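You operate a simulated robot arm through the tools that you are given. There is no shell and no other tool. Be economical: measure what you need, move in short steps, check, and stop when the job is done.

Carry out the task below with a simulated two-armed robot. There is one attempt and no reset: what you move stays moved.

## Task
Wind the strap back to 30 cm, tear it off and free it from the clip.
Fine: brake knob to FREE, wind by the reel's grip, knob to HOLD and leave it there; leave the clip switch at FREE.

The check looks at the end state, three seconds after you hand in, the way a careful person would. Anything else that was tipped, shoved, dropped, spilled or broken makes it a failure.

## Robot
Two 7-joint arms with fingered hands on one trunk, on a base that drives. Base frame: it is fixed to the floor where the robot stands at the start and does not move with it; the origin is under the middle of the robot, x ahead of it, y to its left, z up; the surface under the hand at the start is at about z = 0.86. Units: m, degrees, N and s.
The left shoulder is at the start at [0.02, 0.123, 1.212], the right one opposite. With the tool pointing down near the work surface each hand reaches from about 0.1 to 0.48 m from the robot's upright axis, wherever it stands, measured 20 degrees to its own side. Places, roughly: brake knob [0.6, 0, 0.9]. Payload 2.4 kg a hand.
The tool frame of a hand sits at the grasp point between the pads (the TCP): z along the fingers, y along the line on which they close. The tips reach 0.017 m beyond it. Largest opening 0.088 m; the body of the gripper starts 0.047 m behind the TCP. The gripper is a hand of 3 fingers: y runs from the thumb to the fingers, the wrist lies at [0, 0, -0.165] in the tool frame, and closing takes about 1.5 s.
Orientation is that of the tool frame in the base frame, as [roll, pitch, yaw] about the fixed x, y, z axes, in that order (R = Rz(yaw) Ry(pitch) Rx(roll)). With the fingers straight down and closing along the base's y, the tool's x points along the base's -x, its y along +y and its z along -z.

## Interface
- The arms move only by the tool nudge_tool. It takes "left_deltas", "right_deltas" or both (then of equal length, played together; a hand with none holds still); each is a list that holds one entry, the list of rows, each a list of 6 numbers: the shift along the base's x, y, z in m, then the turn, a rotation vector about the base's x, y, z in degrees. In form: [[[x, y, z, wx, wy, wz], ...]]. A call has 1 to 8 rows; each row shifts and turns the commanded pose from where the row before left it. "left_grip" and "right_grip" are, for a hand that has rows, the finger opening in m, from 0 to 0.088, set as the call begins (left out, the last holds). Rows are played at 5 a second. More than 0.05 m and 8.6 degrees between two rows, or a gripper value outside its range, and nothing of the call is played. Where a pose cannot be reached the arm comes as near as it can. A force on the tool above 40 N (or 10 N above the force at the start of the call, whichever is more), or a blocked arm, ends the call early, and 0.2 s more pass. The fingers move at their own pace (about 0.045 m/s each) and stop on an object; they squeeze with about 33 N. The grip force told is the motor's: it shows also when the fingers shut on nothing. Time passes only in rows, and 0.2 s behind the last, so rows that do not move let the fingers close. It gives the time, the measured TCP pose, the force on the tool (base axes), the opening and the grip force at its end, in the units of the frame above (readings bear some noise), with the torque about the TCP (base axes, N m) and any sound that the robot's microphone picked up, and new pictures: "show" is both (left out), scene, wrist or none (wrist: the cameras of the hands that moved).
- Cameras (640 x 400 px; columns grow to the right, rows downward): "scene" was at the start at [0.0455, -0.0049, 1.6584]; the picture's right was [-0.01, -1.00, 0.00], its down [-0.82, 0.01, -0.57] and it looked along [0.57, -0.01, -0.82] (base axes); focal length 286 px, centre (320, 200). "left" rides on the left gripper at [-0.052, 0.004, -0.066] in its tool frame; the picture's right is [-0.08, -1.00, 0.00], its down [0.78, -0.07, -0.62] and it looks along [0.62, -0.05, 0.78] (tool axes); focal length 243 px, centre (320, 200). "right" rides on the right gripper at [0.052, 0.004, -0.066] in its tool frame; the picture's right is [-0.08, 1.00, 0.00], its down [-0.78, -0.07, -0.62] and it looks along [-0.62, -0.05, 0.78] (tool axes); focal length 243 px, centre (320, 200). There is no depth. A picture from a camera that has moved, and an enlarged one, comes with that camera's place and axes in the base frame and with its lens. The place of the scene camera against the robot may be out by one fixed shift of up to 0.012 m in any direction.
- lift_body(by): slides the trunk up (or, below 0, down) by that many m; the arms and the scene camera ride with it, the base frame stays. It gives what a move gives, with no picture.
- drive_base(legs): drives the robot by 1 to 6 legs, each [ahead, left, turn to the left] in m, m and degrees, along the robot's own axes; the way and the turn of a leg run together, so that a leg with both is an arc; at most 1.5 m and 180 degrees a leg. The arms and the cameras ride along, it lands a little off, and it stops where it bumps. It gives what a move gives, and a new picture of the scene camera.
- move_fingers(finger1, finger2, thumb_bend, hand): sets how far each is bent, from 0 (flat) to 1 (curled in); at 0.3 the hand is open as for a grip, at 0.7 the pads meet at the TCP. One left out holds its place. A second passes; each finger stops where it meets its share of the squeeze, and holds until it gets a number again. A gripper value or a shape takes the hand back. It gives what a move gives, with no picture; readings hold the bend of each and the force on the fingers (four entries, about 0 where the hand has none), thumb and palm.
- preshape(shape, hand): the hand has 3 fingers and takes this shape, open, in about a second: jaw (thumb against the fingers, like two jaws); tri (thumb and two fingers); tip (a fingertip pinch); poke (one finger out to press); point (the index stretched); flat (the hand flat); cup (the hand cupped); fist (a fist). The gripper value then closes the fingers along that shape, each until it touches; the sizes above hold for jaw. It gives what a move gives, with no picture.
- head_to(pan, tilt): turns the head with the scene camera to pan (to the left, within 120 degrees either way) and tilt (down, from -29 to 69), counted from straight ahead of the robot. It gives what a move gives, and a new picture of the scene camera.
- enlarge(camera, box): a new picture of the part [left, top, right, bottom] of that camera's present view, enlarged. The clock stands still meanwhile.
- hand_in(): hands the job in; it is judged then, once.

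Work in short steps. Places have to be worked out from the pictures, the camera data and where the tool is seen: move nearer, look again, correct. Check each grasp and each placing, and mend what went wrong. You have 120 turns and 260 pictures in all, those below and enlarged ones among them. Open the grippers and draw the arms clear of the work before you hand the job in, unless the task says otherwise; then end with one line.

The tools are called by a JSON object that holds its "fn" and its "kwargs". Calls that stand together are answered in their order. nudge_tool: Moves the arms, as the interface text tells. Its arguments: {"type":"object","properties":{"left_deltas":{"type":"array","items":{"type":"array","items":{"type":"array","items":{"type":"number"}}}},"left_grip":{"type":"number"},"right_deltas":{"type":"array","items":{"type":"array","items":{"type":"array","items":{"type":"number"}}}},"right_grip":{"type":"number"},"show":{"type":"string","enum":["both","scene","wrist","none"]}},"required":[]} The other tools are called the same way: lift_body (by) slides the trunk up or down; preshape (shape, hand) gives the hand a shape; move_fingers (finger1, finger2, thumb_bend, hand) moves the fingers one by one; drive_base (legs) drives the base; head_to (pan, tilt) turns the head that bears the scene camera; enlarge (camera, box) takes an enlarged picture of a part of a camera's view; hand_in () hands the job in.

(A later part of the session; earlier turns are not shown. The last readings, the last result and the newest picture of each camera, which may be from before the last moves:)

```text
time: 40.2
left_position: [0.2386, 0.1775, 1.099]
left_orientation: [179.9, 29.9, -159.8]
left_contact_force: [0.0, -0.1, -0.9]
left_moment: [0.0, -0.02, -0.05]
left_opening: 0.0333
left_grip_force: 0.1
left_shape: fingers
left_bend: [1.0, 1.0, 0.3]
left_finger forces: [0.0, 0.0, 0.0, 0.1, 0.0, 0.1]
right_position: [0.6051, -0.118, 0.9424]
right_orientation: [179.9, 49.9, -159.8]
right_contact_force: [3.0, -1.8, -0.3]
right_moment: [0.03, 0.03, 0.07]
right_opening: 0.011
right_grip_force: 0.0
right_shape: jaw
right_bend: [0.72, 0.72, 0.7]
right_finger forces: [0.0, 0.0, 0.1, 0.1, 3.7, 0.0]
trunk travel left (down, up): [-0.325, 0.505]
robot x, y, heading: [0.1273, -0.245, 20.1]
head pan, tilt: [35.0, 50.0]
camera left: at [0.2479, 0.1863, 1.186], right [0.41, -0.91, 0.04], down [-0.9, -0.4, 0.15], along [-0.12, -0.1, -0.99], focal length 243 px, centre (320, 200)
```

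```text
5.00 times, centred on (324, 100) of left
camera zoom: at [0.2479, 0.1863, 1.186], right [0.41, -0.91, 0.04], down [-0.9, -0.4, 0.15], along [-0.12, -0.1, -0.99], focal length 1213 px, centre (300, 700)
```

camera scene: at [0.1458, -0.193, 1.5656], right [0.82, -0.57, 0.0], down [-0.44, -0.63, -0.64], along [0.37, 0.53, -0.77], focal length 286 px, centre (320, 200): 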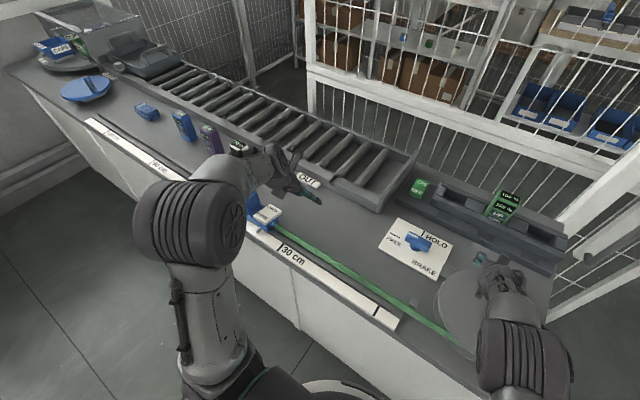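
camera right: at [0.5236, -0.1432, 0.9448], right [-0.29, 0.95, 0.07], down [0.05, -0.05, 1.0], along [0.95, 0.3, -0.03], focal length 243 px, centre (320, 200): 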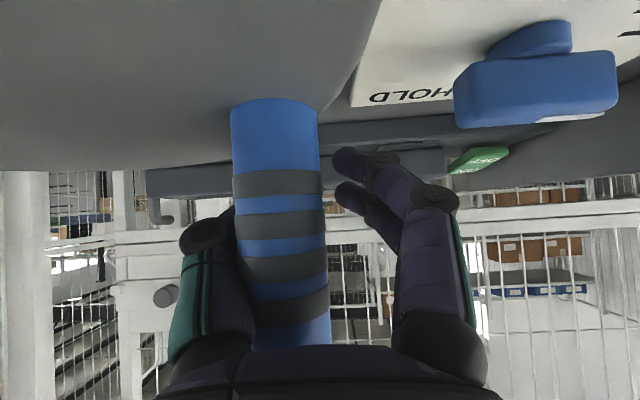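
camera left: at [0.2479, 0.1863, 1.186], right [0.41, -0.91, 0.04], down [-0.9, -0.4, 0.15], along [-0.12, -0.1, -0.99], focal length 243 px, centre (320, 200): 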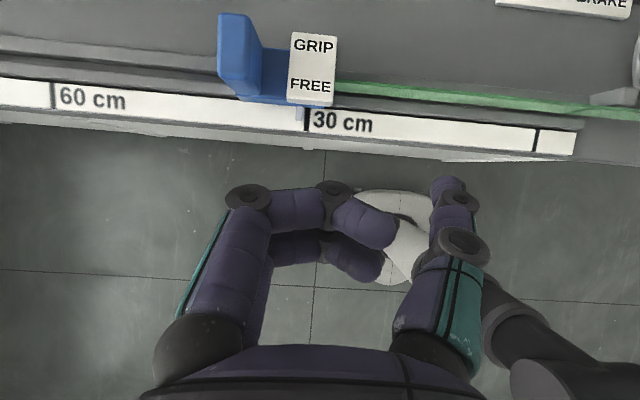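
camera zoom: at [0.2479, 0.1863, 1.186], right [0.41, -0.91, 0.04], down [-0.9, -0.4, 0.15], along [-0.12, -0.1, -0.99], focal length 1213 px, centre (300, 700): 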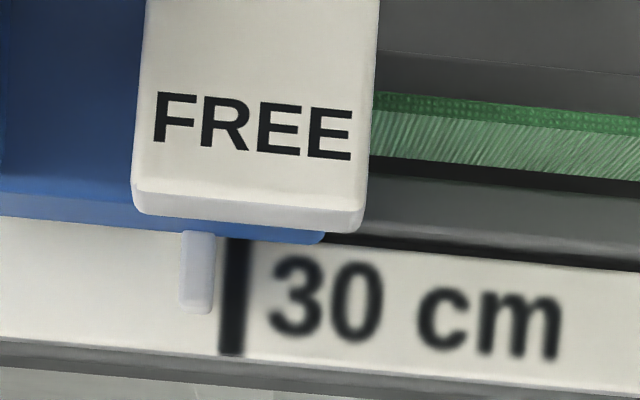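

Straight above: the pin is 0.9 cm short of the tick. One peg movement of about 9 mm should do it; I do 8 mm and measure.

{"fn": "nudge_tool", "kwargs": {"right_deltas": [[[-0.004, 0.0006, 0, 0, 0, 0], [-0.004, 0.0003, 0, 0, 0, 0], [0, 0, 0, 0, 0, 0]]], "show": "none"}}

{"fn": "enlarge", "kwargs": {"camera": "left", "box": [260, 60, 388, 140]}}

```text
time: 41.0
left_position: [0.2395, 0.1784, 1.1009]
left_orientation: [179.9, 29.8, -159.9]
left_contact_force: [-0.1, -0.6, 0.8]
left_moment: [-0.01, 0.0, -0.03]
left_opening: 0.0335
left_grip_force: 0.1
left_shape: fingers
left_bend: [1.0, 1.0, 0.3]
left_finger forces: [0.0, 0.1, 0.0, 0.0, 0.0, 0.0]
right_position: [0.5986, -0.1165, 0.9428]
right_orientation: [179.8, 49.7, -159.8]
right_contact_force: [5.4, 0.2, -0.2]
right_moment: [0.01, 0.04, 0.12]
right_opening: 0.0104
right_grip_force: 0.0
right_shape: jaw
right_bend: [0.72, 0.72, 0.7]
right_finger forces: [0.1, 0.0, 0.1, 0.1, 5.0, 0.1]
trunk travel left (down, up): [-0.325, 0.505]
robot x, y, heading: [0.1265, -0.2485, 20.0]
head pan, tilt: [35.0, 50.0]
```

```text
5.00 times, centred on (324, 100) of left
camera zoom: at [0.2487, 0.1865, 1.1857], right [0.41, -0.91, 0.04], down [-0.9, -0.4, 0.15], along [-0.12, -0.1, -0.99], focal length 1213 px, centre (300, 700)
```

zoom: 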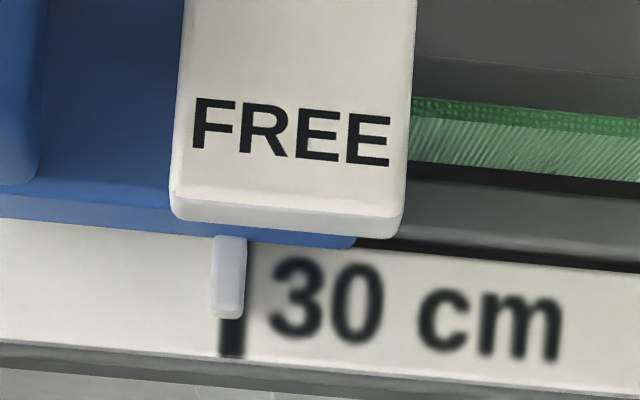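

Pin is within about 1 mm of the 30 cm tick. I open the right hand and lift it straight up off the peg without disturbing the reel.

{"fn": "nudge_tool", "kwargs": {"right_deltas": [[[0, 0, 0, 0, 0, 0], [0, 0, 0, 0, 0, 0], [0, 0, 0, 0, 0, 0], [0, -0.004, 0.03, 0, 0, 0], [0, 0, 0.04, 0, 0, 0], [0, 0, 0.04, 0, 0, 0], [-0.03, -0.03, 0.02, 0, 0, 0], [-0.04, -0.02, 0.02, 0, 0, 0]]], "right_grip": 0.06, "show": "scene"}}

{"fn": "enlarge", "kwargs": {"camera": "left", "box": [260, 60, 388, 140]}}

```text
time: 42.8
left_position: [0.2386, 0.1779, 1.1003]
left_orientation: [179.9, 29.9, -159.7]
left_contact_force: [0.5, -0.1, -0.7]
left_moment: [0.01, 0.02, -0.04]
left_opening: 0.0338
left_grip_force: 0.0
left_shape: fingers
left_bend: [1.0, 1.0, 0.3]
left_finger forces: [0.1, 0.0, 0.0, 0.1, 0.0, 0.0]
right_position: [0.5238, -0.1709, 1.0857]
right_orientation: [179.9, 49.9, -159.8]
right_contact_force: [0.8, 0.0, 0.3]
right_moment: [0.01, 0.02, 0.01]
right_opening: 0.0599
right_grip_force: 0.0
right_shape: jaw
right_bend: [0.68, 0.68, 0.65]
right_finger forces: [0.1, 0.0, 0.1, 0.1, 0.1, 0.1]
right hand out of reach, approached as far as the arm can: row 6
trunk travel left (down, up): [-0.325, 0.505]
robot x, y, heading: [0.1301, -0.2434, 20.3]
head pan, tilt: [35.0, 50.0]
camera scene: at [0.1455, -0.1934, 1.5656], right [0.82, -0.57, 0.0], down [-0.44, -0.63, -0.64], along [0.37, 0.53, -0.77], focal length 286 px, centre (320, 200)
```

scene: 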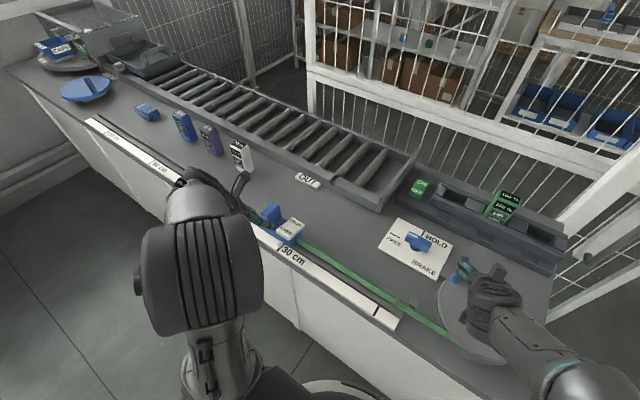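

```text
5.00 times, centred on (324, 100) of left
camera zoom: at [0.2474, 0.1864, 1.1859], right [0.41, -0.91, 0.04], down [-0.9, -0.4, 0.15], along [-0.12, -0.1, -0.99], focal length 1213 px, centre (300, 700)
```

zoom: 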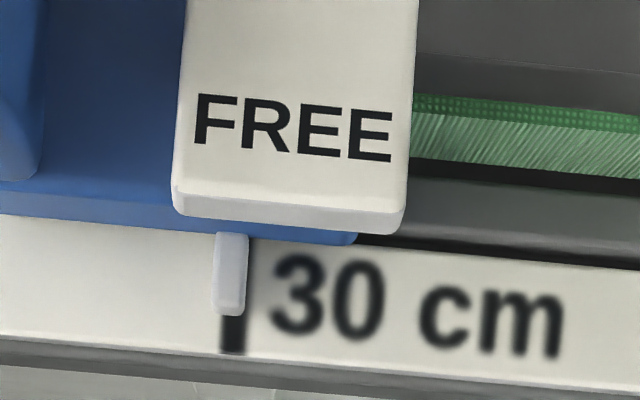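

Position held. Now the left hand goes to the knob, tilted 40°, hovering beside the near side of the lever tip; the right hand draws back.

{"fn": "nudge_tool", "kwargs": {"left_deltas": [[[0.0384, -0.0151, 0, 1.7, -4.7, 0], [0.0384, -0.0151, 0, 1.7, -4.7, 0], [0.0384, -0.0151, -0.01, 0, 0, 0], [0.0384, -0.0151, -0.02, 0, 0, 0], [0.0384, -0.0151, -0.025, 0, 0, 0], [0.0384, -0.0151, -0.025, 0, 0, 0], [0.0384, -0.0151, -0.025, 0, 0, 0], [0.0384, -0.0151, -0.015, 0, 0, 0]]], "right_deltas": [[[-0.03, -0.015, 0.01, 0, 0, 0], [-0.03, -0.015, 0.01, 0, 0, 0], [-0.03, -0.015, 0.01, 0, 0, 0], [-0.03, -0.015, 0.01, 0, 0, 0], [0, 0, 0, 0, 0, 0], [0, 0, 0, 0, 0, 0], [0, 0, 0, 0, 0, 0], [0, 0, 0, 0, 0, 0]]], "show": "both"}}

```text
time: 44.6
left_position: [0.5453, 0.0574, 0.9814]
left_orientation: [180.0, 39.9, -159.8]
left_contact_force: [-0.4, 0.2, -0.2]
left_moment: [0.0, 0.0, -0.02]
left_opening: 0.0336
left_grip_force: 0.0
left_shape: fingers
left_bend: [1.0, 1.0, 0.3]
left_finger forces: [0.1, 0.0, 0.0, 0.1, 0.0, 0.0]
right_position: [0.407, -0.2307, 1.1226]
right_orientation: [179.7, 49.8, -159.9]
right_contact_force: [0.7, -0.7, 0.2]
right_moment: [0.01, 0.02, 0.01]
right_opening: 0.0597
right_grip_force: 0.1
right_shape: jaw
right_bend: [0.68, 0.68, 0.65]
right_finger forces: [0.0, 0.0, 0.1, 0.1, 0.0, 0.1]
trunk travel left (down, up): [-0.325, 0.505]
robot x, y, heading: [0.1247, -0.2432, 20.4]
head pan, tilt: [35.0, 50.0]
camera scene: at [0.1468, -0.1936, 1.5656], right [0.82, -0.57, 0.0], down [-0.44, -0.63, -0.64], along [0.37, 0.53, -0.77], focal length 286 px, centre (320, 200)
camera right: at [0.326, -0.2558, 1.1245], right [-0.29, 0.95, 0.07], down [0.05, -0.05, 1.0], along [0.95, 0.3, -0.03], focal length 243 px, centre (320, 200)
camera left: at [0.5409, 0.0609, 1.0674], right [0.41, -0.91, 0.05], down [-0.91, -0.41, -0.02], along [0.04, -0.04, -1.0], focal length 243 px, centre (320, 200)
```

scene: 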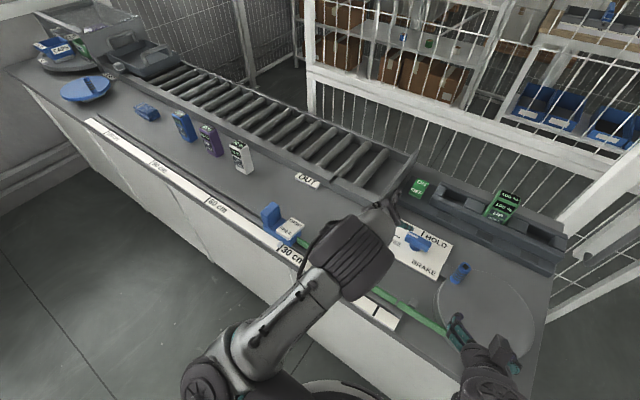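
right: 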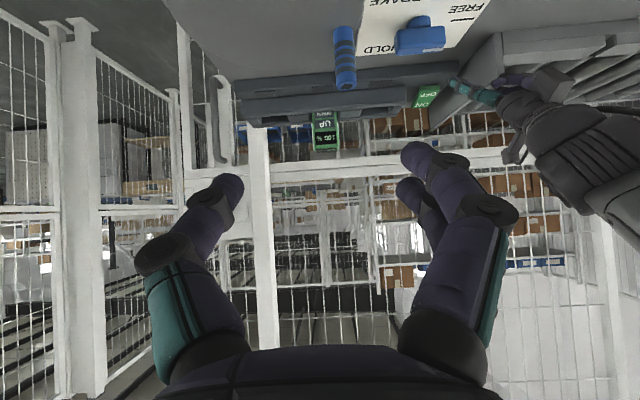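
left: 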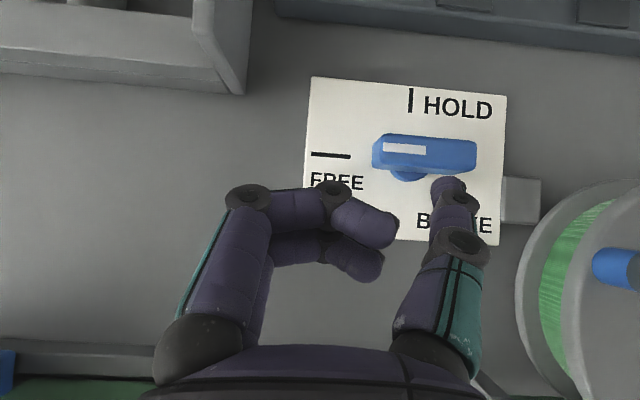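

The camera looks straight down; the thumb tip is near-side, 16 mm left of the axis. I shift 8 mm left and 4 mm back, then lower beside the lever.

{"fn": "nudge_tool", "kwargs": {"left_deltas": [[[-0.0066, 0.0061, -0.02, 0, 0, 0], [0, 0, -0.03, 0, 0, 0], [0, 0, -0.03, 0, 0, 0], [0, 0, 0, 0, 0, 0]]], "show": "wrist"}}

```text
time: 45.6
left_position: [0.5363, 0.0639, 0.901]
left_orientation: [180.0, 39.9, -159.8]
left_contact_force: [0.8, 0.9, -1.0]
left_moment: [-0.01, 0.01, 0.01]
left_opening: 0.0338
left_grip_force: 0.0
left_shape: fingers
left_bend: [1.0, 1.0, 0.3]
left_finger forces: [0.0, 0.0, 0.0, 0.0, 0.0, 0.0]
right_position: [0.4073, -0.2302, 1.1232]
right_orientation: [180.0, 50.0, -159.8]
right_contact_force: [0.0, 0.3, 0.0]
right_moment: [0.01, -0.02, 0.0]
right_opening: 0.0599
right_grip_force: 0.0
right_shape: jaw
right_bend: [0.68, 0.68, 0.65]
right_finger forces: [0.1, 0.0, 0.1, 0.0, 0.1, 0.0]
trunk travel left (down, up): [-0.325, 0.505]
robot x, y, heading: [0.1262, -0.2426, 20.2]
head pan, tilt: [35.0, 50.0]
camera left: at [0.5331, 0.0665, 0.9866], right [0.41, -0.91, 0.05], down [-0.91, -0.41, -0.02], along [0.04, -0.04, -1.0], focal length 243 px, centre (320, 200)
```

left: 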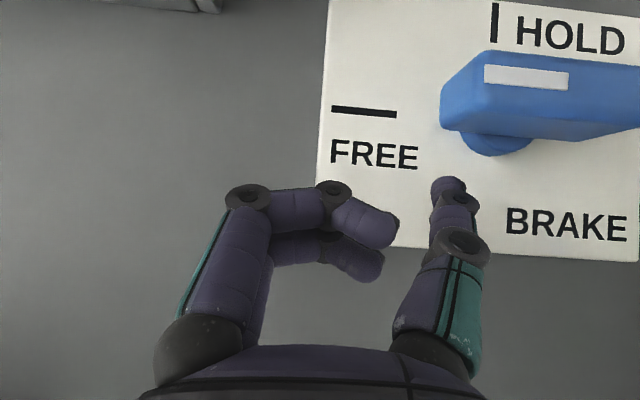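

Thumb sits on the near side of the lever tip. I push away along the arc, first half.

{"fn": "nudge_tool", "kwargs": {"left_deltas": [[[0.0093, 0.0066, 0, 0, 0, 0], [0.0086, 0.0085, 0, 0, 0, 0], [0.0096, 0.0057, 0, 0, 0, 0], [0, 0, 0, 0, 0, 0]]], "show": "wrist"}}

```text
time: 46.6
left_position: [0.5659, 0.0821, 0.9015]
left_orientation: [-179.9, 39.9, -159.8]
left_contact_force: [-0.4, 1.2, -0.6]
left_moment: [0.0, 0.0, -0.01]
left_opening: 0.0334
left_grip_force: 0.0
left_shape: fingers
left_bend: [1.0, 1.0, 0.3]
left_finger forces: [0.0, 0.1, 0.1, 0.0, 0.0, 0.0]
right_position: [0.4064, -0.23, 1.1221]
right_orientation: [179.8, 49.9, -159.8]
right_contact_force: [0.4, 0.6, -0.7]
right_moment: [0.01, 0.0, 0.02]
right_opening: 0.0596
right_grip_force: 0.0
right_shape: jaw
right_bend: [0.68, 0.68, 0.65]
right_finger forces: [0.0, 0.0, 0.0, 0.0, 0.1, 0.0]
trunk travel left (down, up): [-0.325, 0.505]
robot x, y, heading: [0.1288, -0.2461, 20.0]
head pan, tilt: [35.0, 50.0]
camera left: at [0.5618, 0.0865, 0.9871], right [0.41, -0.91, 0.05], down [-0.91, -0.41, -0.02], along [0.04, -0.04, -1.0], focal length 243 px, centre (320, 200)
```

left: 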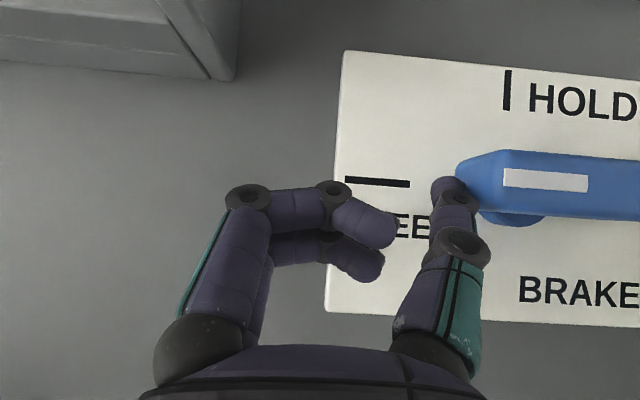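

The thumb slipped past the lever's left tip without turning it (it sits further left than I assumed). I back off, shift 2 cm to the right, and retry.

{"fn": "nudge_tool", "kwargs": {"left_deltas": [[[-0.0155, -0.0057, 0, 0, 0, 0], [-0.0165, -0.006, 0, 0, 0, 0], [0.0069, -0.0188, 0, 0, 0, 0], [0.0106, 0.006, 0, 0, 0, 0], [0.009, 0.0076, 0, 0, 0, 0], [0, 0, 0, 0, 0, 0]]], "show": "wrist"}}

```text
time: 48.0
left_position: [0.5613, 0.0676, 0.9005]
left_orientation: [180.0, 39.8, -159.8]
left_contact_force: [-2.5, -0.9, -0.3]
left_moment: [0.08, 0.07, -0.14]
left_opening: 0.0333
left_grip_force: 1.5
left_shape: fingers
left_bend: [1.0, 1.0, 0.3]
left_finger forces: [0.1, 0.0, 0.0, 0.1, 3.0, 0.0]
right_position: [0.4065, -0.2304, 1.1223]
right_orientation: [179.8, 49.9, -159.8]
right_contact_force: [0.1, -0.1, -0.3]
right_moment: [0.02, -0.01, -0.01]
right_opening: 0.0599
right_grip_force: 0.0
right_shape: jaw
right_bend: [0.68, 0.68, 0.65]
right_finger forces: [0.0, 0.0, 0.1, 0.1, 0.0, 0.1]
trunk travel left (down, up): [-0.325, 0.505]
robot x, y, heading: [0.1272, -0.2463, 20.2]
head pan, tilt: [35.0, 50.0]
camera left: at [0.5568, 0.0705, 0.9866], right [0.41, -0.91, 0.05], down [-0.91, -0.41, -0.02], along [0.04, -0.04, -1.0], focal length 243 px, centre (320, 200)
```

left: 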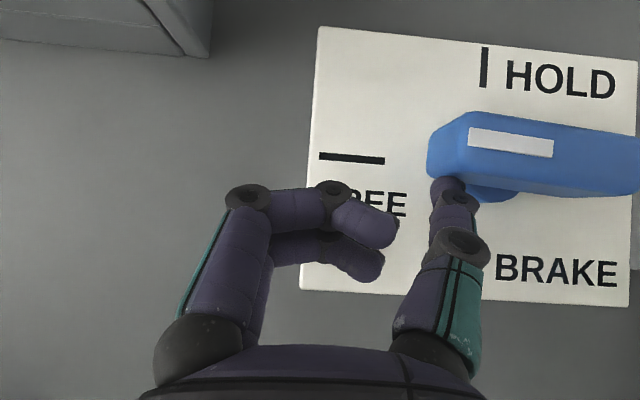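

The thumb now bears on the lever (3 N). I continue pushing away, curving right.

{"fn": "nudge_tool", "kwargs": {"left_deltas": [[[0.01, 0.0047, 0, 0, 0, 0], [0.0101, 0.0016, 0, 0, 0, 0], [0, 0, 0, 0, 0, 0]]], "show": "wrist"}}

```text
time: 48.8
left_position: [0.5803, 0.0734, 0.9016]
left_orientation: [-180.0, 40.0, -159.8]
left_contact_force: [0.0, 1.0, 0.1]
left_moment: [-0.01, 0.0, -0.03]
left_opening: 0.033
left_grip_force: 0.0
left_shape: fingers
left_bend: [1.0, 1.0, 0.3]
left_finger forces: [0.0, 0.0, 0.0, 0.0, 1.0, 0.0]
right_position: [0.4063, -0.23, 1.1227]
right_orientation: [179.9, 50.0, -159.8]
right_contact_force: [0.1, -0.1, -0.1]
right_moment: [0.01, 0.0, -0.04]
right_opening: 0.0597
right_grip_force: 0.1
right_shape: jaw
right_bend: [0.68, 0.68, 0.65]
right_finger forces: [0.0, 0.0, 0.0, 0.1, 0.0, 0.1]
trunk travel left (down, up): [-0.325, 0.505]
robot x, y, heading: [0.1257, -0.2515, 20.3]
head pan, tilt: [35.0, 50.0]
camera left: at [0.5764, 0.0768, 0.9872], right [0.41, -0.91, 0.05], down [-0.91, -0.41, -0.02], along [0.04, -0.04, -1.0], focal length 243 px, centre (320, 200)
```

left: 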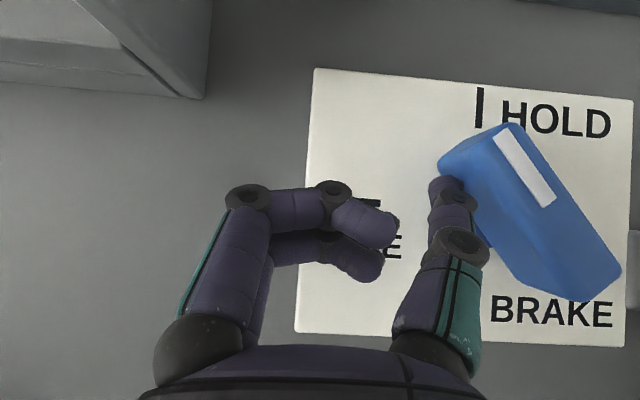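

Past halfway; now I push mostly to the right.

{"fn": "nudge_tool", "kwargs": {"left_deltas": [[[0.0087, -0.0063, 0, 0, 0, 0], [0.0072, -0.008, 0, 0, 0, 0], [0.0021, -0.0056, 0, 0, 0, 0], [0, 0, 0, 0, 0, 0]]], "show": "wrist"}}

```text
time: 49.8
left_position: [0.5974, 0.0547, 0.9009]
left_orientation: [-180.0, 40.0, -159.7]
left_contact_force: [-5.2, 10.3, 3.8]
left_moment: [-0.12, -0.08, -0.07]
left_opening: 0.0293
left_grip_force: 5.4
left_shape: fingers
left_bend: [1.0, 1.0, 0.35]
left_finger forces: [0.0, 0.0, 0.0, 0.1, 11.0, 0.0]
right_position: [0.4061, -0.2284, 1.122]
right_orientation: [-180.0, 49.9, -159.7]
right_contact_force: [0.2, -0.2, 1.2]
right_moment: [0.01, 0.01, 0.0]
right_opening: 0.0596
right_grip_force: 0.1
right_shape: jaw
right_bend: [0.68, 0.68, 0.65]
right_finger forces: [0.0, 0.0, 0.0, 0.0, 0.1, 0.0]
trunk travel left (down, up): [-0.325, 0.505]
robot x, y, heading: [0.1259, -0.2446, 20.3]
head pan, tilt: [35.0, 50.0]
camera left: at [0.5926, 0.0586, 0.9872], right [0.41, -0.91, 0.05], down [-0.91, -0.41, -0.03], along [0.05, -0.04, -1.0], focal length 243 px, centre (320, 200)
```

left: 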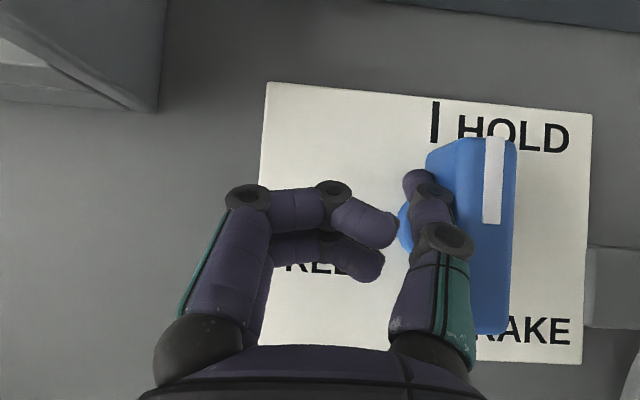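

The lever is at the HOLD stop (11 N, parallel to the tick). I back the thumb off to the left and lift, then verify.

{"fn": "nudge_tool", "kwargs": {"left_deltas": [[[-0.006, 0.016, 0, 0, 0, 0], [-0.006, 0.012, 0.02, 0, 0, 0], [0, 0, 0.045, 0, 0, 0], [-0.02, 0, 0.04, 0, 0, 0], [-0.04, 0.015, 0.02, 0, 0, 0]]], "show": "both"}}

```text
time: 51.0
left_position: [0.5256, 0.0956, 1.0272]
left_orientation: [179.9, 39.8, -159.8]
left_contact_force: [-0.2, 0.4, 0.4]
left_moment: [-0.01, -0.02, 0.01]
left_opening: 0.0333
left_grip_force: 0.0
left_shape: fingers
left_bend: [1.0, 1.0, 0.3]
left_finger forces: [0.0, 0.0, 0.1, 0.1, 0.1, 0.1]
right_position: [0.4063, -0.2299, 1.124]
right_orientation: [179.9, 50.0, -159.8]
right_contact_force: [0.7, 0.4, -0.2]
right_moment: [0.0, 0.01, 0.01]
right_opening: 0.0595
right_grip_force: 0.2
right_shape: jaw
right_bend: [0.68, 0.68, 0.65]
right_finger forces: [0.1, 0.0, 0.0, 0.0, 0.1, 0.1]
trunk travel left (down, up): [-0.325, 0.505]
robot x, y, heading: [0.1262, -0.2421, 20.0]
head pan, tilt: [35.0, 50.0]
camera scene: at [0.1455, -0.1928, 1.5656], right [0.82, -0.57, 0.0], down [-0.44, -0.63, -0.64], along [0.37, 0.53, -0.77], focal length 286 px, centre (320, 200)
camera left: at [0.5217, 0.0994, 1.1126], right [0.4, -0.91, 0.05], down [-0.91, -0.41, -0.02], along [0.04, -0.04, -1.0], focal length 243 px, centre (320, 200)
```

scene: 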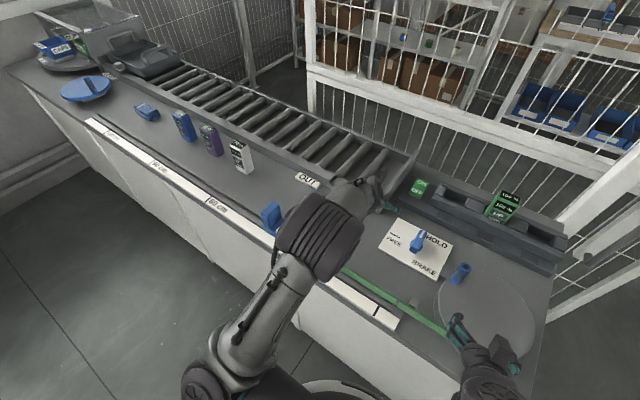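
left: 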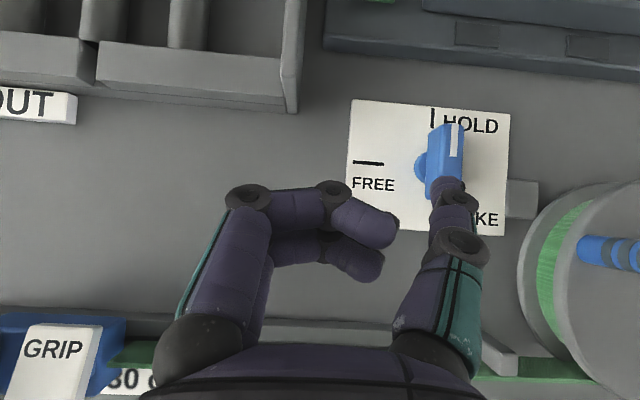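

The knob stays at HOLD. Before tearing I study the strap between the ruler and the reel and the clip itself.

{"fn": "enlarge", "kwargs": {"camera": "scene", "box": [340, 250, 500, 350]}}

{"fn": "nudge_tool", "kwargs": {"left_deltas": [[[-0.04, 0.02, 0, 0, 0, 0], [-0.04, 0.02, 0.01, 0, 0, 0], [-0.04, 0.02, 0.02, 0, 0, 0], [-0.04, 0.025, 0.02, 0, 0, 0], [-0.035, 0.03, 0.01, 0, 0, 0], [0, 0, 0, 0, 0, 0]]], "show": "both"}}

```text
4.00 times, centred on (420, 300) of scene
camera zoom: at [0.1455, -0.1928, 1.5656], right [0.82, -0.57, 0.0], down [-0.44, -0.63, -0.64], along [0.37, 0.53, -0.77], focal length 1146 px, centre (-80, -200)
```

zoom: 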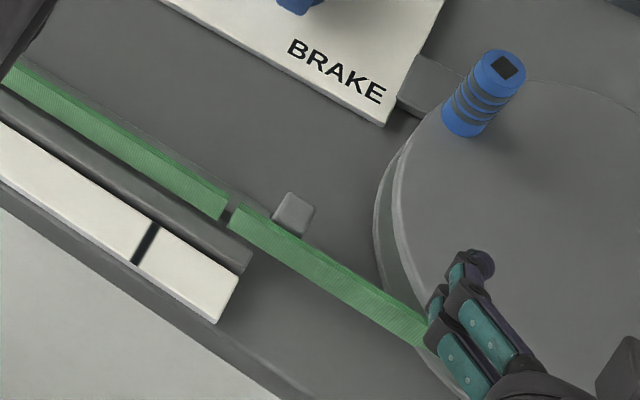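

```text
refused: row 4 steps farther than a row can; nothing moved
```

There seems to be a gap or notch in the strap near the block at the rail's end. I look closer.

{"fn": "enlarge", "kwargs": {"camera": "scene", "box": [380, 285, 428, 315]}}

{"fn": "nudge_tool", "kwargs": {"left_deltas": [[[-0.04, 0.02, 0, 0, 0, 0], [-0.04, 0.02, 0.01, 0, 0, 0], [-0.04, 0.02, 0.02, 0, 0, 0], [-0.035, 0.02, 0.02, 0, 0, 0], [-0.03, 0.03, 0.01, 0, 0, 0], [0, 0, 0, 0, 0, 0]]], "show": "both"}}

```text
13.33 times, centred on (404, 300) of scene
camera zoom: at [0.1455, -0.1928, 1.5656], right [0.82, -0.57, 0.0], down [-0.44, -0.63, -0.64], along [0.37, 0.53, -0.77], focal length 3820 px, centre (-800, -1133)
```

zoom: 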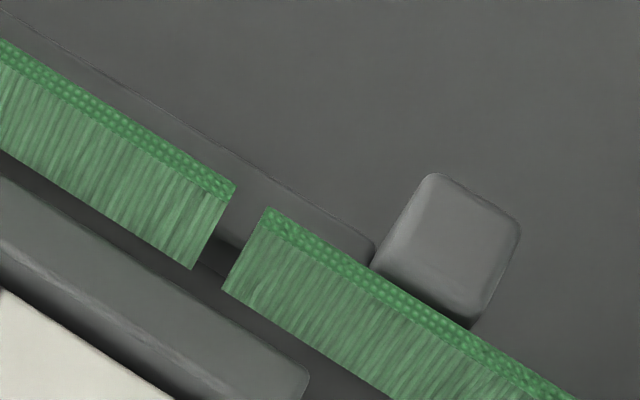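

```text
time: 52.4
left_position: [0.3397, 0.2065, 1.0862]
left_orientation: [180.0, 40.0, -159.8]
left_contact_force: [0.1, 0.1, 0.5]
left_moment: [-0.01, 0.0, -0.01]
left_opening: 0.0337
left_grip_force: 0.2
left_shape: fingers
left_bend: [1.0, 1.0, 0.3]
left_finger forces: [0.1, 0.1, 0.0, 0.1, 0.1, 0.0]
right_position: [0.4073, -0.2291, 1.1229]
right_orientation: [179.9, 49.8, -159.8]
right_contact_force: [0.0, 0.8, 0.6]
right_moment: [0.01, -0.01, -0.03]
right_opening: 0.0595
right_grip_force: 0.0
right_shape: jaw
right_bend: [0.68, 0.68, 0.65]
right_finger forces: [0.1, 0.0, 0.0, 0.0, 0.0, 0.0]
trunk travel left (down, up): [-0.325, 0.505]
robot x, y, heading: [0.1288, -0.2474, 20.4]
head pan, tilt: [35.0, 50.0]
camera scene: at [0.1461, -0.1932, 1.5656], right [0.82, -0.57, 0.0], down [-0.44, -0.63, -0.64], along [0.37, 0.53, -0.77], focal length 286 px, centre (320, 200)
camera left: at [0.3357, 0.2097, 1.1723], right [0.41, -0.91, 0.05], down [-0.91, -0.41, -0.02], along [0.04, -0.04, -1.0], focal length 243 px, centre (320, 200)
```

scene: 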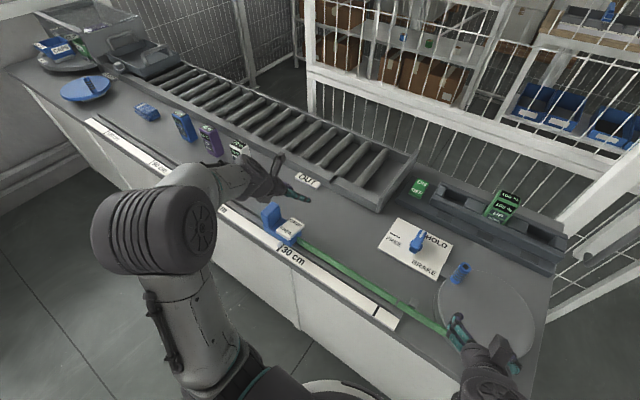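
left: 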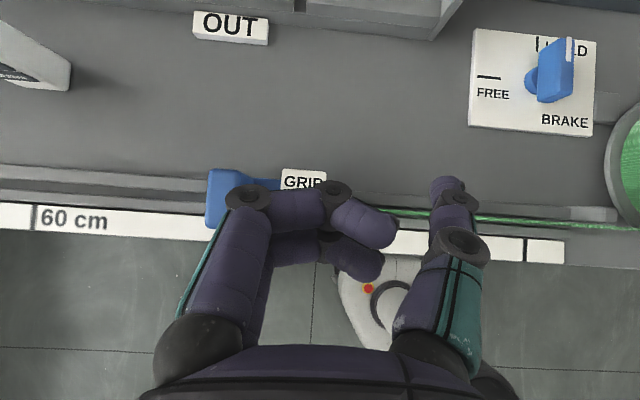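

{"fn": "enlarge", "kwargs": {"camera": "scene", "box": [240, 190, 336, 250]}}

{"fn": "head_to", "kwargs": {"pan": 0, "tilt": 60}}

{"fn": "enlarge", "kwargs": {"camera": "scene", "box": [240, 190, 400, 290]}}

```text
6.67 times, centred on (288, 220) of scene
camera zoom: at [0.1461, -0.1932, 1.5656], right [0.82, -0.57, 0.0], down [-0.44, -0.63, -0.64], along [0.37, 0.53, -0.77], focal length 1910 px, centre (533, 67)
```

zoom: 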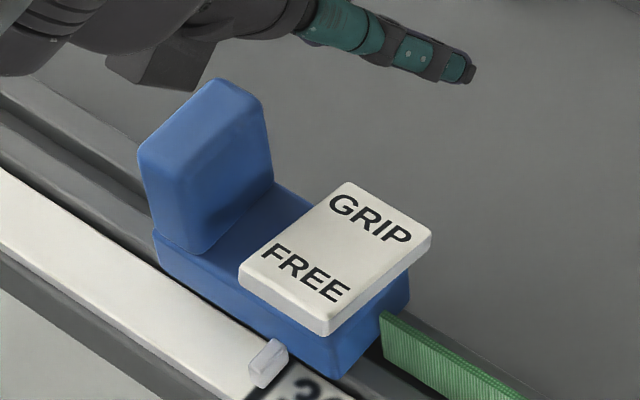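

```text
time: 53.4
left_position: [0.341, 0.2049, 1.0861]
left_orientation: [179.9, 39.8, -159.8]
left_contact_force: [0.1, -0.8, 0.4]
left_moment: [0.01, 0.01, 0.03]
left_opening: 0.0335
left_grip_force: 0.0
left_shape: fingers
left_bend: [1.0, 1.0, 0.3]
left_finger forces: [0.0, 0.0, 0.0, 0.0, 0.0, 0.1]
right_position: [0.407, -0.2302, 1.1211]
right_orientation: [179.9, 49.9, -159.8]
right_contact_force: [-0.4, 0.9, 0.7]
right_moment: [0.02, -0.02, -0.02]
right_opening: 0.0598
right_grip_force: 0.0
right_shape: jaw
right_bend: [0.68, 0.68, 0.65]
right_finger forces: [0.1, 0.1, 0.0, 0.0, 0.0, 0.1]
trunk travel left (down, up): [-0.325, 0.505]
robot x, y, heading: [0.1279, -0.2448, 20.3]
head pan, tilt: [0.0, 60.0]
camera scene: at [0.1648, -0.2333, 1.553], right [0.35, -0.94, 0.0], down [-0.81, -0.3, -0.5], along [0.47, 0.17, -0.87], focal length 286 px, centre (320, 200)
```

scene: 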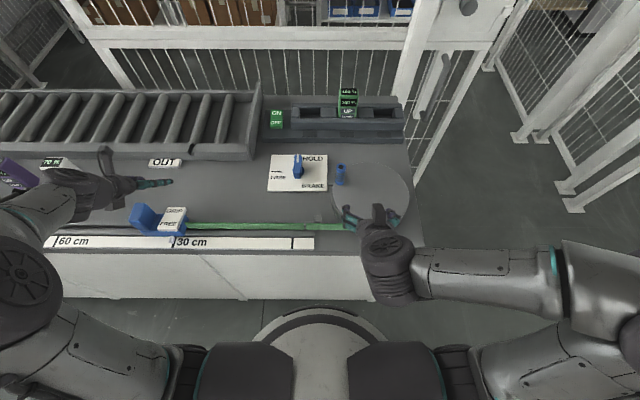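

```text
4.00 times, centred on (320, 240) of scene
camera zoom: at [0.1648, -0.2333, 1.553], right [0.35, -0.94, 0.0], down [-0.81, -0.3, -0.5], along [0.47, 0.17, -0.87], focal length 1146 px, centre (320, 40)
```

zoom: 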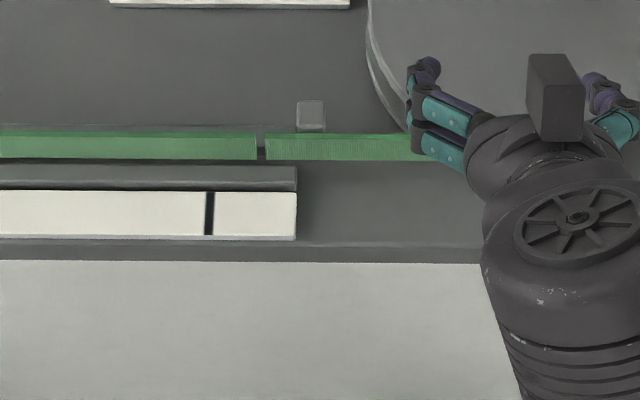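

The strap shows a gap/notch about 33 cm from the pin — perhaps a weak point. I'll grip the clip's tab with the left hand and pull it away from the reel. First I set the left hand to jaw and hover over the clip for a look.

{"fn": "preshape", "kwargs": {"hand": "left", "shape": "jaw"}}

{"fn": "nudge_tool", "kwargs": {"left_deltas": [[[0, 0.03, 0.0, -1.3, 3.5, 0], [-0.003, 0.03, 0.0, -1.3, 3.5, 0], [-0.003, 0.015, 0.0, -0.6, 1.7, 0], [0, 0, 0, 0, 0, 0]]], "show": "wrist"}}

{"fn": "enlarge", "kwargs": {"camera": "scene", "box": [100, 180, 228, 260]}}

```text
time: 54.3
left_position: [0.3408, 0.2063, 1.0856]
left_orientation: [180.0, 39.8, -159.8]
left_contact_force: [-0.5, 0.1, -0.3]
left_moment: [0.03, -0.03, 0.01]
left_opening: 0.0877
left_grip_force: 0.1
left_shape: jaw
left_bend: [0.3, 0.3, 0.3]
left_finger forces: [0.0, 0.0, 0.0, 0.0, 0.0, 0.0]
right_position: [0.4067, -0.2291, 1.122]
right_orientation: [179.9, 49.9, -159.8]
right_contact_force: [0.4, 0.3, -0.2]
right_moment: [0.02, 0.0, 0.01]
right_opening: 0.0597
right_grip_force: 0.0
right_shape: jaw
right_bend: [0.68, 0.68, 0.65]
right_finger forces: [0.0, 0.0, 0.0, 0.0, 0.0, 0.1]
trunk travel left (down, up): [-0.325, 0.505]
robot x, y, heading: [0.1288, -0.2471, 20.3]
head pan, tilt: [0.0, 60.0]
```

```text
time: 55.3
left_position: [0.3358, 0.279, 1.0857]
left_orientation: [179.8, 30.6, -159.8]
left_contact_force: [-0.1, -1.2, 0.0]
left_moment: [0.01, 0.02, 0.0]
left_opening: 0.0878
left_grip_force: 0.0
left_shape: jaw
left_bend: [0.3, 0.3, 0.3]
left_finger forces: [0.1, 0.0, 0.1, 0.0, 0.0, 0.1]
right_position: [0.4064, -0.2292, 1.1227]
right_orientation: [179.8, 50.0, -159.8]
right_contact_force: [-0.2, 0.2, 0.7]
right_moment: [-0.03, 0.0, -0.03]
right_opening: 0.0597
right_grip_force: 0.0
right_shape: jaw
right_bend: [0.68, 0.68, 0.65]
right_finger forces: [0.0, 0.1, 0.0, 0.0, 0.1, 0.0]
trunk travel left (down, up): [-0.325, 0.505]
robot x, y, heading: [0.1268, -0.2458, 20.3]
head pan, tilt: [0.0, 60.0]
camera left: at [0.3436, 0.2881, 1.1709], right [0.41, -0.91, 0.04], down [-0.9, -0.4, 0.14], along [-0.11, -0.1, -0.99], focal length 243 px, centre (320, 200)
```

left: 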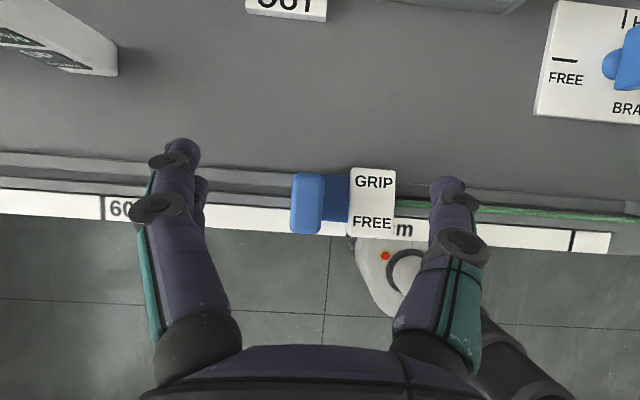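

```text
5.00 times, centred on (164, 220) of scene
camera zoom: at [0.1648, -0.2334, 1.553], right [0.35, -0.94, 0.0], down [-0.81, -0.3, -0.5], along [0.47, 0.17, -0.87], focal length 1432 px, centre (1100, 100)
```

zoom: 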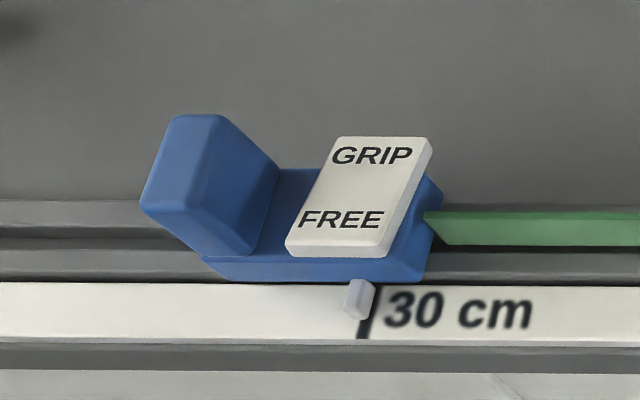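

The tab is right under the hand at about [0.311,0.275], top z≈0.96, with about 2.5 cm free before the switch plate. I set the opening to 5 cm and come lower for a check.

{"fn": "nudge_tool", "kwargs": {"left_deltas": [[[-0.012, -0.002, -0.02, 0, 0, 0], [-0.012, -0.002, -0.03, 0, 0, 0], [0, 0, -0.03, 0, 0, 0], [0, 0, 0, 0, 0, 0], [0, 0, 0, 0, 0, 0]]], "left_grip": 0.05, "show": "both"}}

```text
time: 56.5
left_position: [0.3117, 0.2768, 1.0054]
left_orientation: [-179.9, 30.6, -159.9]
left_contact_force: [-0.1, -0.6, 0.2]
left_moment: [0.01, 0.0, 0.02]
left_opening: 0.0505
left_grip_force: 0.0
left_shape: jaw
left_bend: [0.72, 0.72, 0.7]
left_finger forces: [0.0, 0.0, 0.1, 0.1, 0.0, 0.0]
right_position: [0.4069, -0.2299, 1.1237]
right_orientation: [179.9, 49.8, -159.7]
right_contact_force: [-0.7, 0.0, 0.0]
right_moment: [-0.01, 0.03, 0.02]
right_opening: 0.0598
right_grip_force: 0.1
right_shape: jaw
right_bend: [0.68, 0.68, 0.65]
right_finger forces: [0.0, 0.0, 0.1, 0.0, 0.1, 0.0]
trunk travel left (down, up): [-0.325, 0.505]
robot x, y, heading: [0.1299, -0.2456, 20.0]
head pan, tilt: [0.0, 60.0]
camera scene: at [0.1648, -0.2332, 1.553], right [0.35, -0.94, 0.0], down [-0.81, -0.3, -0.5], along [0.47, 0.17, -0.87], focal length 286 px, centre (320, 200)
camera left: at [0.3191, 0.2847, 1.0917], right [0.41, -0.91, 0.04], down [-0.9, -0.4, 0.14], along [-0.11, -0.1, -0.99], focal length 243 px, centre (320, 200)
```

scene: 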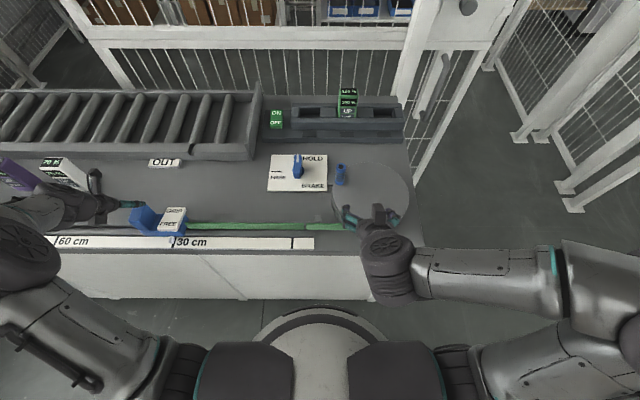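
left: 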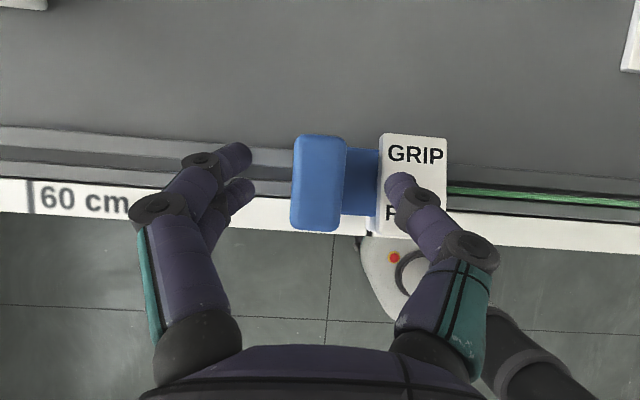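

Good alignment: thumb will drop between tab and switch. I narrow slightly and lower to z≈0.938.

{"fn": "nudge_tool", "kwargs": {"left_deltas": [[[0, 0, 0, 0, 0, 0], [0, 0, -0.03, 0, 0, 0], [0, 0, -0.025, 0, 0, 0], [0, 0, -0.012, 0, 0, 0], [0, 0, 0, 0, 0, 0]]], "left_grip": 0.046, "show": "wrist"}}

{"fn": "enlarge", "kwargs": {"camera": "scene", "box": [80, 170, 240, 270]}}

```text
time: 57.7
left_position: [0.3127, 0.2771, 0.9379]
left_orientation: [-180.0, 30.6, -159.8]
left_contact_force: [0.0, -1.2, -0.5]
left_moment: [0.03, 0.01, -0.03]
left_opening: 0.0467
left_grip_force: 0.1
left_shape: jaw
left_bend: [0.72, 0.72, 0.7]
left_finger forces: [0.0, 0.1, 0.0, 0.0, 0.0, 0.0]
right_position: [0.4077, -0.2301, 1.1222]
right_orientation: [179.9, 49.9, -159.8]
right_contact_force: [0.3, -0.3, -0.4]
right_moment: [0.01, 0.01, 0.02]
right_opening: 0.0597
right_grip_force: 0.1
right_shape: jaw
right_bend: [0.68, 0.68, 0.65]
right_finger forces: [0.1, 0.1, 0.0, 0.0, 0.1, 0.0]
trunk travel left (down, up): [-0.325, 0.505]
robot x, y, heading: [0.1301, -0.2482, 20.1]
head pan, tilt: [0.0, 60.0]
camera left: at [0.3209, 0.2859, 1.0248], right [0.41, -0.91, 0.04], down [-0.9, -0.4, 0.14], along [-0.11, -0.1, -0.99], focal length 243 px, centre (320, 200)
```

left: 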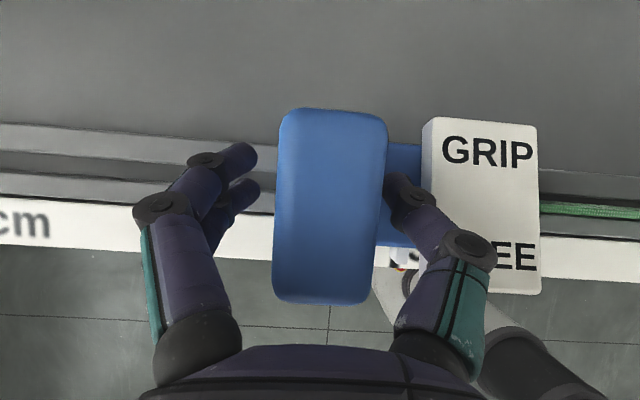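

```text
4.00 times, centred on (160, 220) of scene
camera zoom: at [0.1648, -0.2333, 1.553], right [0.35, -0.94, 0.0], down [-0.81, -0.3, -0.5], along [0.47, 0.17, -0.87], focal length 1146 px, centre (960, 120)
```

zoom: 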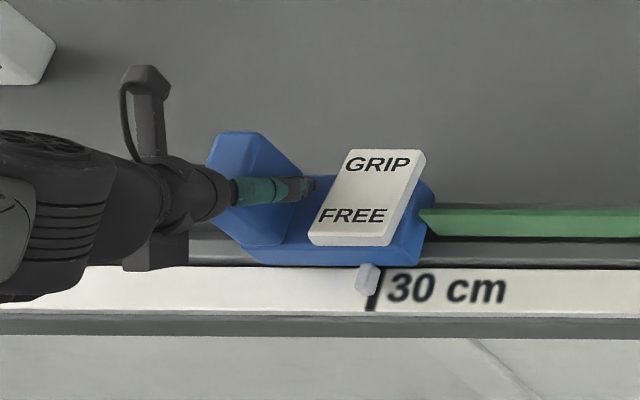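

The tab is between the pads, thumb clear of the switch. I close the grip.

{"fn": "nudge_tool", "kwargs": {"left_deltas": [[[0, 0, 0, 0, 0, 0], [0, 0, 0, 0, 0, 0], [0, 0, 0, 0, 0, 0], [0, 0, 0, 0, 0, 0], [0, 0, 0, 0, 0, 0]]], "left_grip": 0.01, "show": "none"}}

{"fn": "enlarge", "kwargs": {"camera": "scene", "box": [80, 170, 240, 270]}}

{"fn": "enlarge", "kwargs": {"camera": "scene", "box": [260, 205, 388, 285]}}

```text
time: 58.9
left_position: [0.3133, 0.2785, 0.9396]
left_orientation: [-180.0, 30.6, -159.9]
left_contact_force: [0.2, -0.2, -1.7]
left_moment: [-0.01, 0.02, -0.02]
left_opening: 0.0214
left_grip_force: 33.6
left_shape: jaw
left_bend: [0.73, 0.73, 0.7]
left_finger forces: [14.9, 14.9, 0.0, 0.0, 29.7, 0.0]
right_position: [0.4066, -0.2298, 1.1219]
right_orientation: [179.9, 49.8, -160.0]
right_contact_force: [0.3, -0.6, -0.2]
right_moment: [-0.01, -0.04, 0.0]
right_opening: 0.0599
right_grip_force: 0.0
right_shape: jaw
right_bend: [0.68, 0.68, 0.65]
right_finger forces: [0.0, 0.0, 0.0, 0.1, 0.0, 0.0]
trunk travel left (down, up): [-0.325, 0.505]
robot x, y, heading: [0.1265, -0.2435, 20.5]
head pan, tilt: [0.0, 60.0]
```

```text
4.00 times, centred on (160, 220) of scene
camera zoom: at [0.1649, -0.233, 1.553], right [0.35, -0.94, 0.0], down [-0.81, -0.3, -0.5], along [0.47, 0.17, -0.87], focal length 1146 px, centre (960, 120)
```

zoom: 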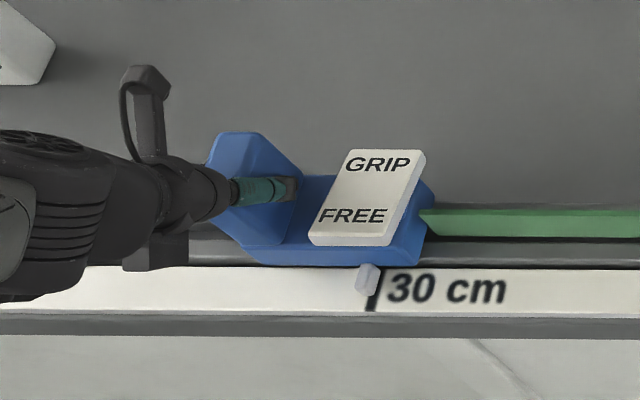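

```text
5.00 times, centred on (324, 245) of scene
camera zoom: at [0.1649, -0.233, 1.553], right [0.35, -0.94, 0.0], down [-0.81, -0.3, -0.5], along [0.47, 0.17, -0.87], focal length 1432 px, centre (300, -25)
```

zoom: 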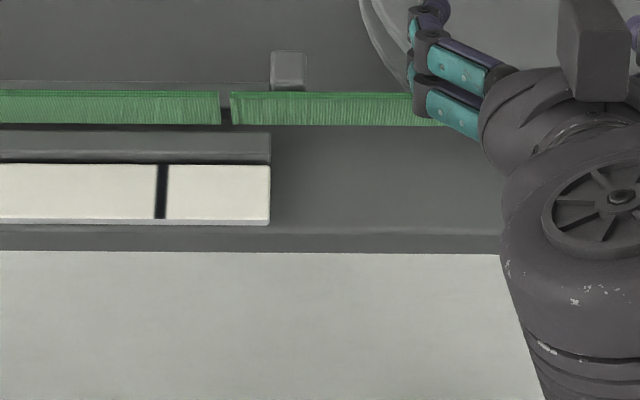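

Firm grip, clip still at 30. I pull the clip away from the reel in small steps and watch force and gap.

{"fn": "nudge_tool", "kwargs": {"left_deltas": [[[-0.0017, 0.0047, 0, 0, 0, 0], [-0.0017, 0.0047, 0, 0, 0, 0], [0, 0, 0, 0, 0, 0]]], "show": "none"}}

{"fn": "enlarge", "kwargs": {"camera": "scene", "box": [80, 170, 240, 270]}}

{"fn": "enlarge", "kwargs": {"camera": "scene", "box": [260, 205, 388, 285]}}

```text
time: 59.7
left_position: [0.3099, 0.2854, 0.9384]
left_orientation: [-179.9, 30.6, -159.9]
left_contact_force: [4.1, -10.5, -0.5]
left_moment: [-0.17, -0.05, -0.14]
left_opening: 0.0236
left_grip_force: 32.8
left_shape: jaw
left_bend: [0.74, 0.74, 0.7]
left_finger forces: [11.8, 11.8, 0.0, 0.1, 34.8, 0.0]
right_position: [0.4072, -0.2316, 1.122]
right_orientation: [179.8, 49.9, -159.9]
right_contact_force: [0.6, 0.1, 0.4]
right_moment: [0.0, 0.0, 0.04]
right_opening: 0.0596
right_grip_force: 0.0
right_shape: jaw
right_bend: [0.68, 0.68, 0.65]
right_finger forces: [0.0, 0.0, 0.1, 0.0, 0.1, 0.0]
trunk travel left (down, up): [-0.325, 0.505]
robot x, y, heading: [0.1285, -0.2447, 20.3]
head pan, tilt: [0.0, 60.0]
```

```text
4.00 times, centred on (160, 220) of scene
camera zoom: at [0.1656, -0.2352, 1.553], right [0.34, -0.94, 0.0], down [-0.81, -0.3, -0.5], along [0.47, 0.17, -0.87], focal length 1146 px, centre (960, 120)
```

zoom: 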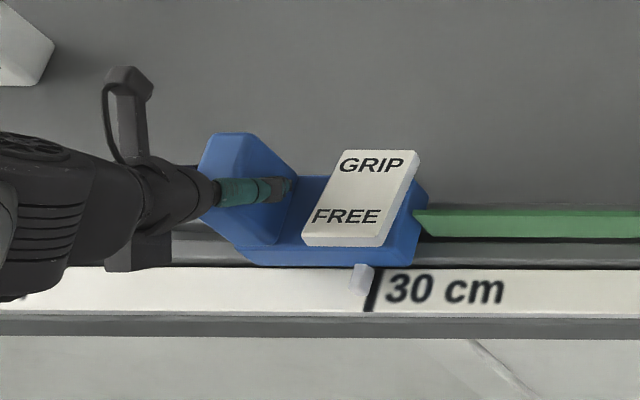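

```text
5.00 times, centred on (324, 245) of scene
camera zoom: at [0.1656, -0.2352, 1.553], right [0.34, -0.94, 0.0], down [-0.81, -0.3, -0.5], along [0.47, 0.17, -0.87], focal length 1432 px, centre (300, -25)
```

zoom: 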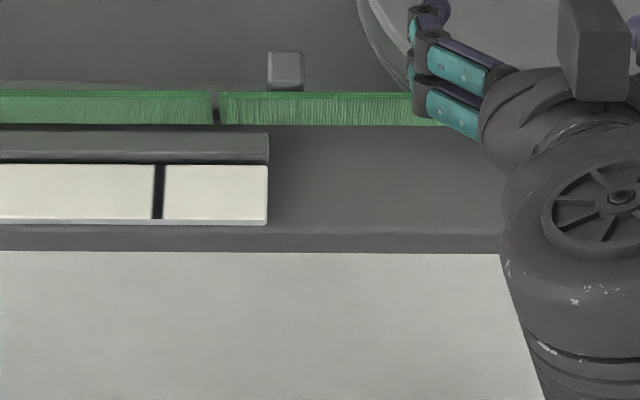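

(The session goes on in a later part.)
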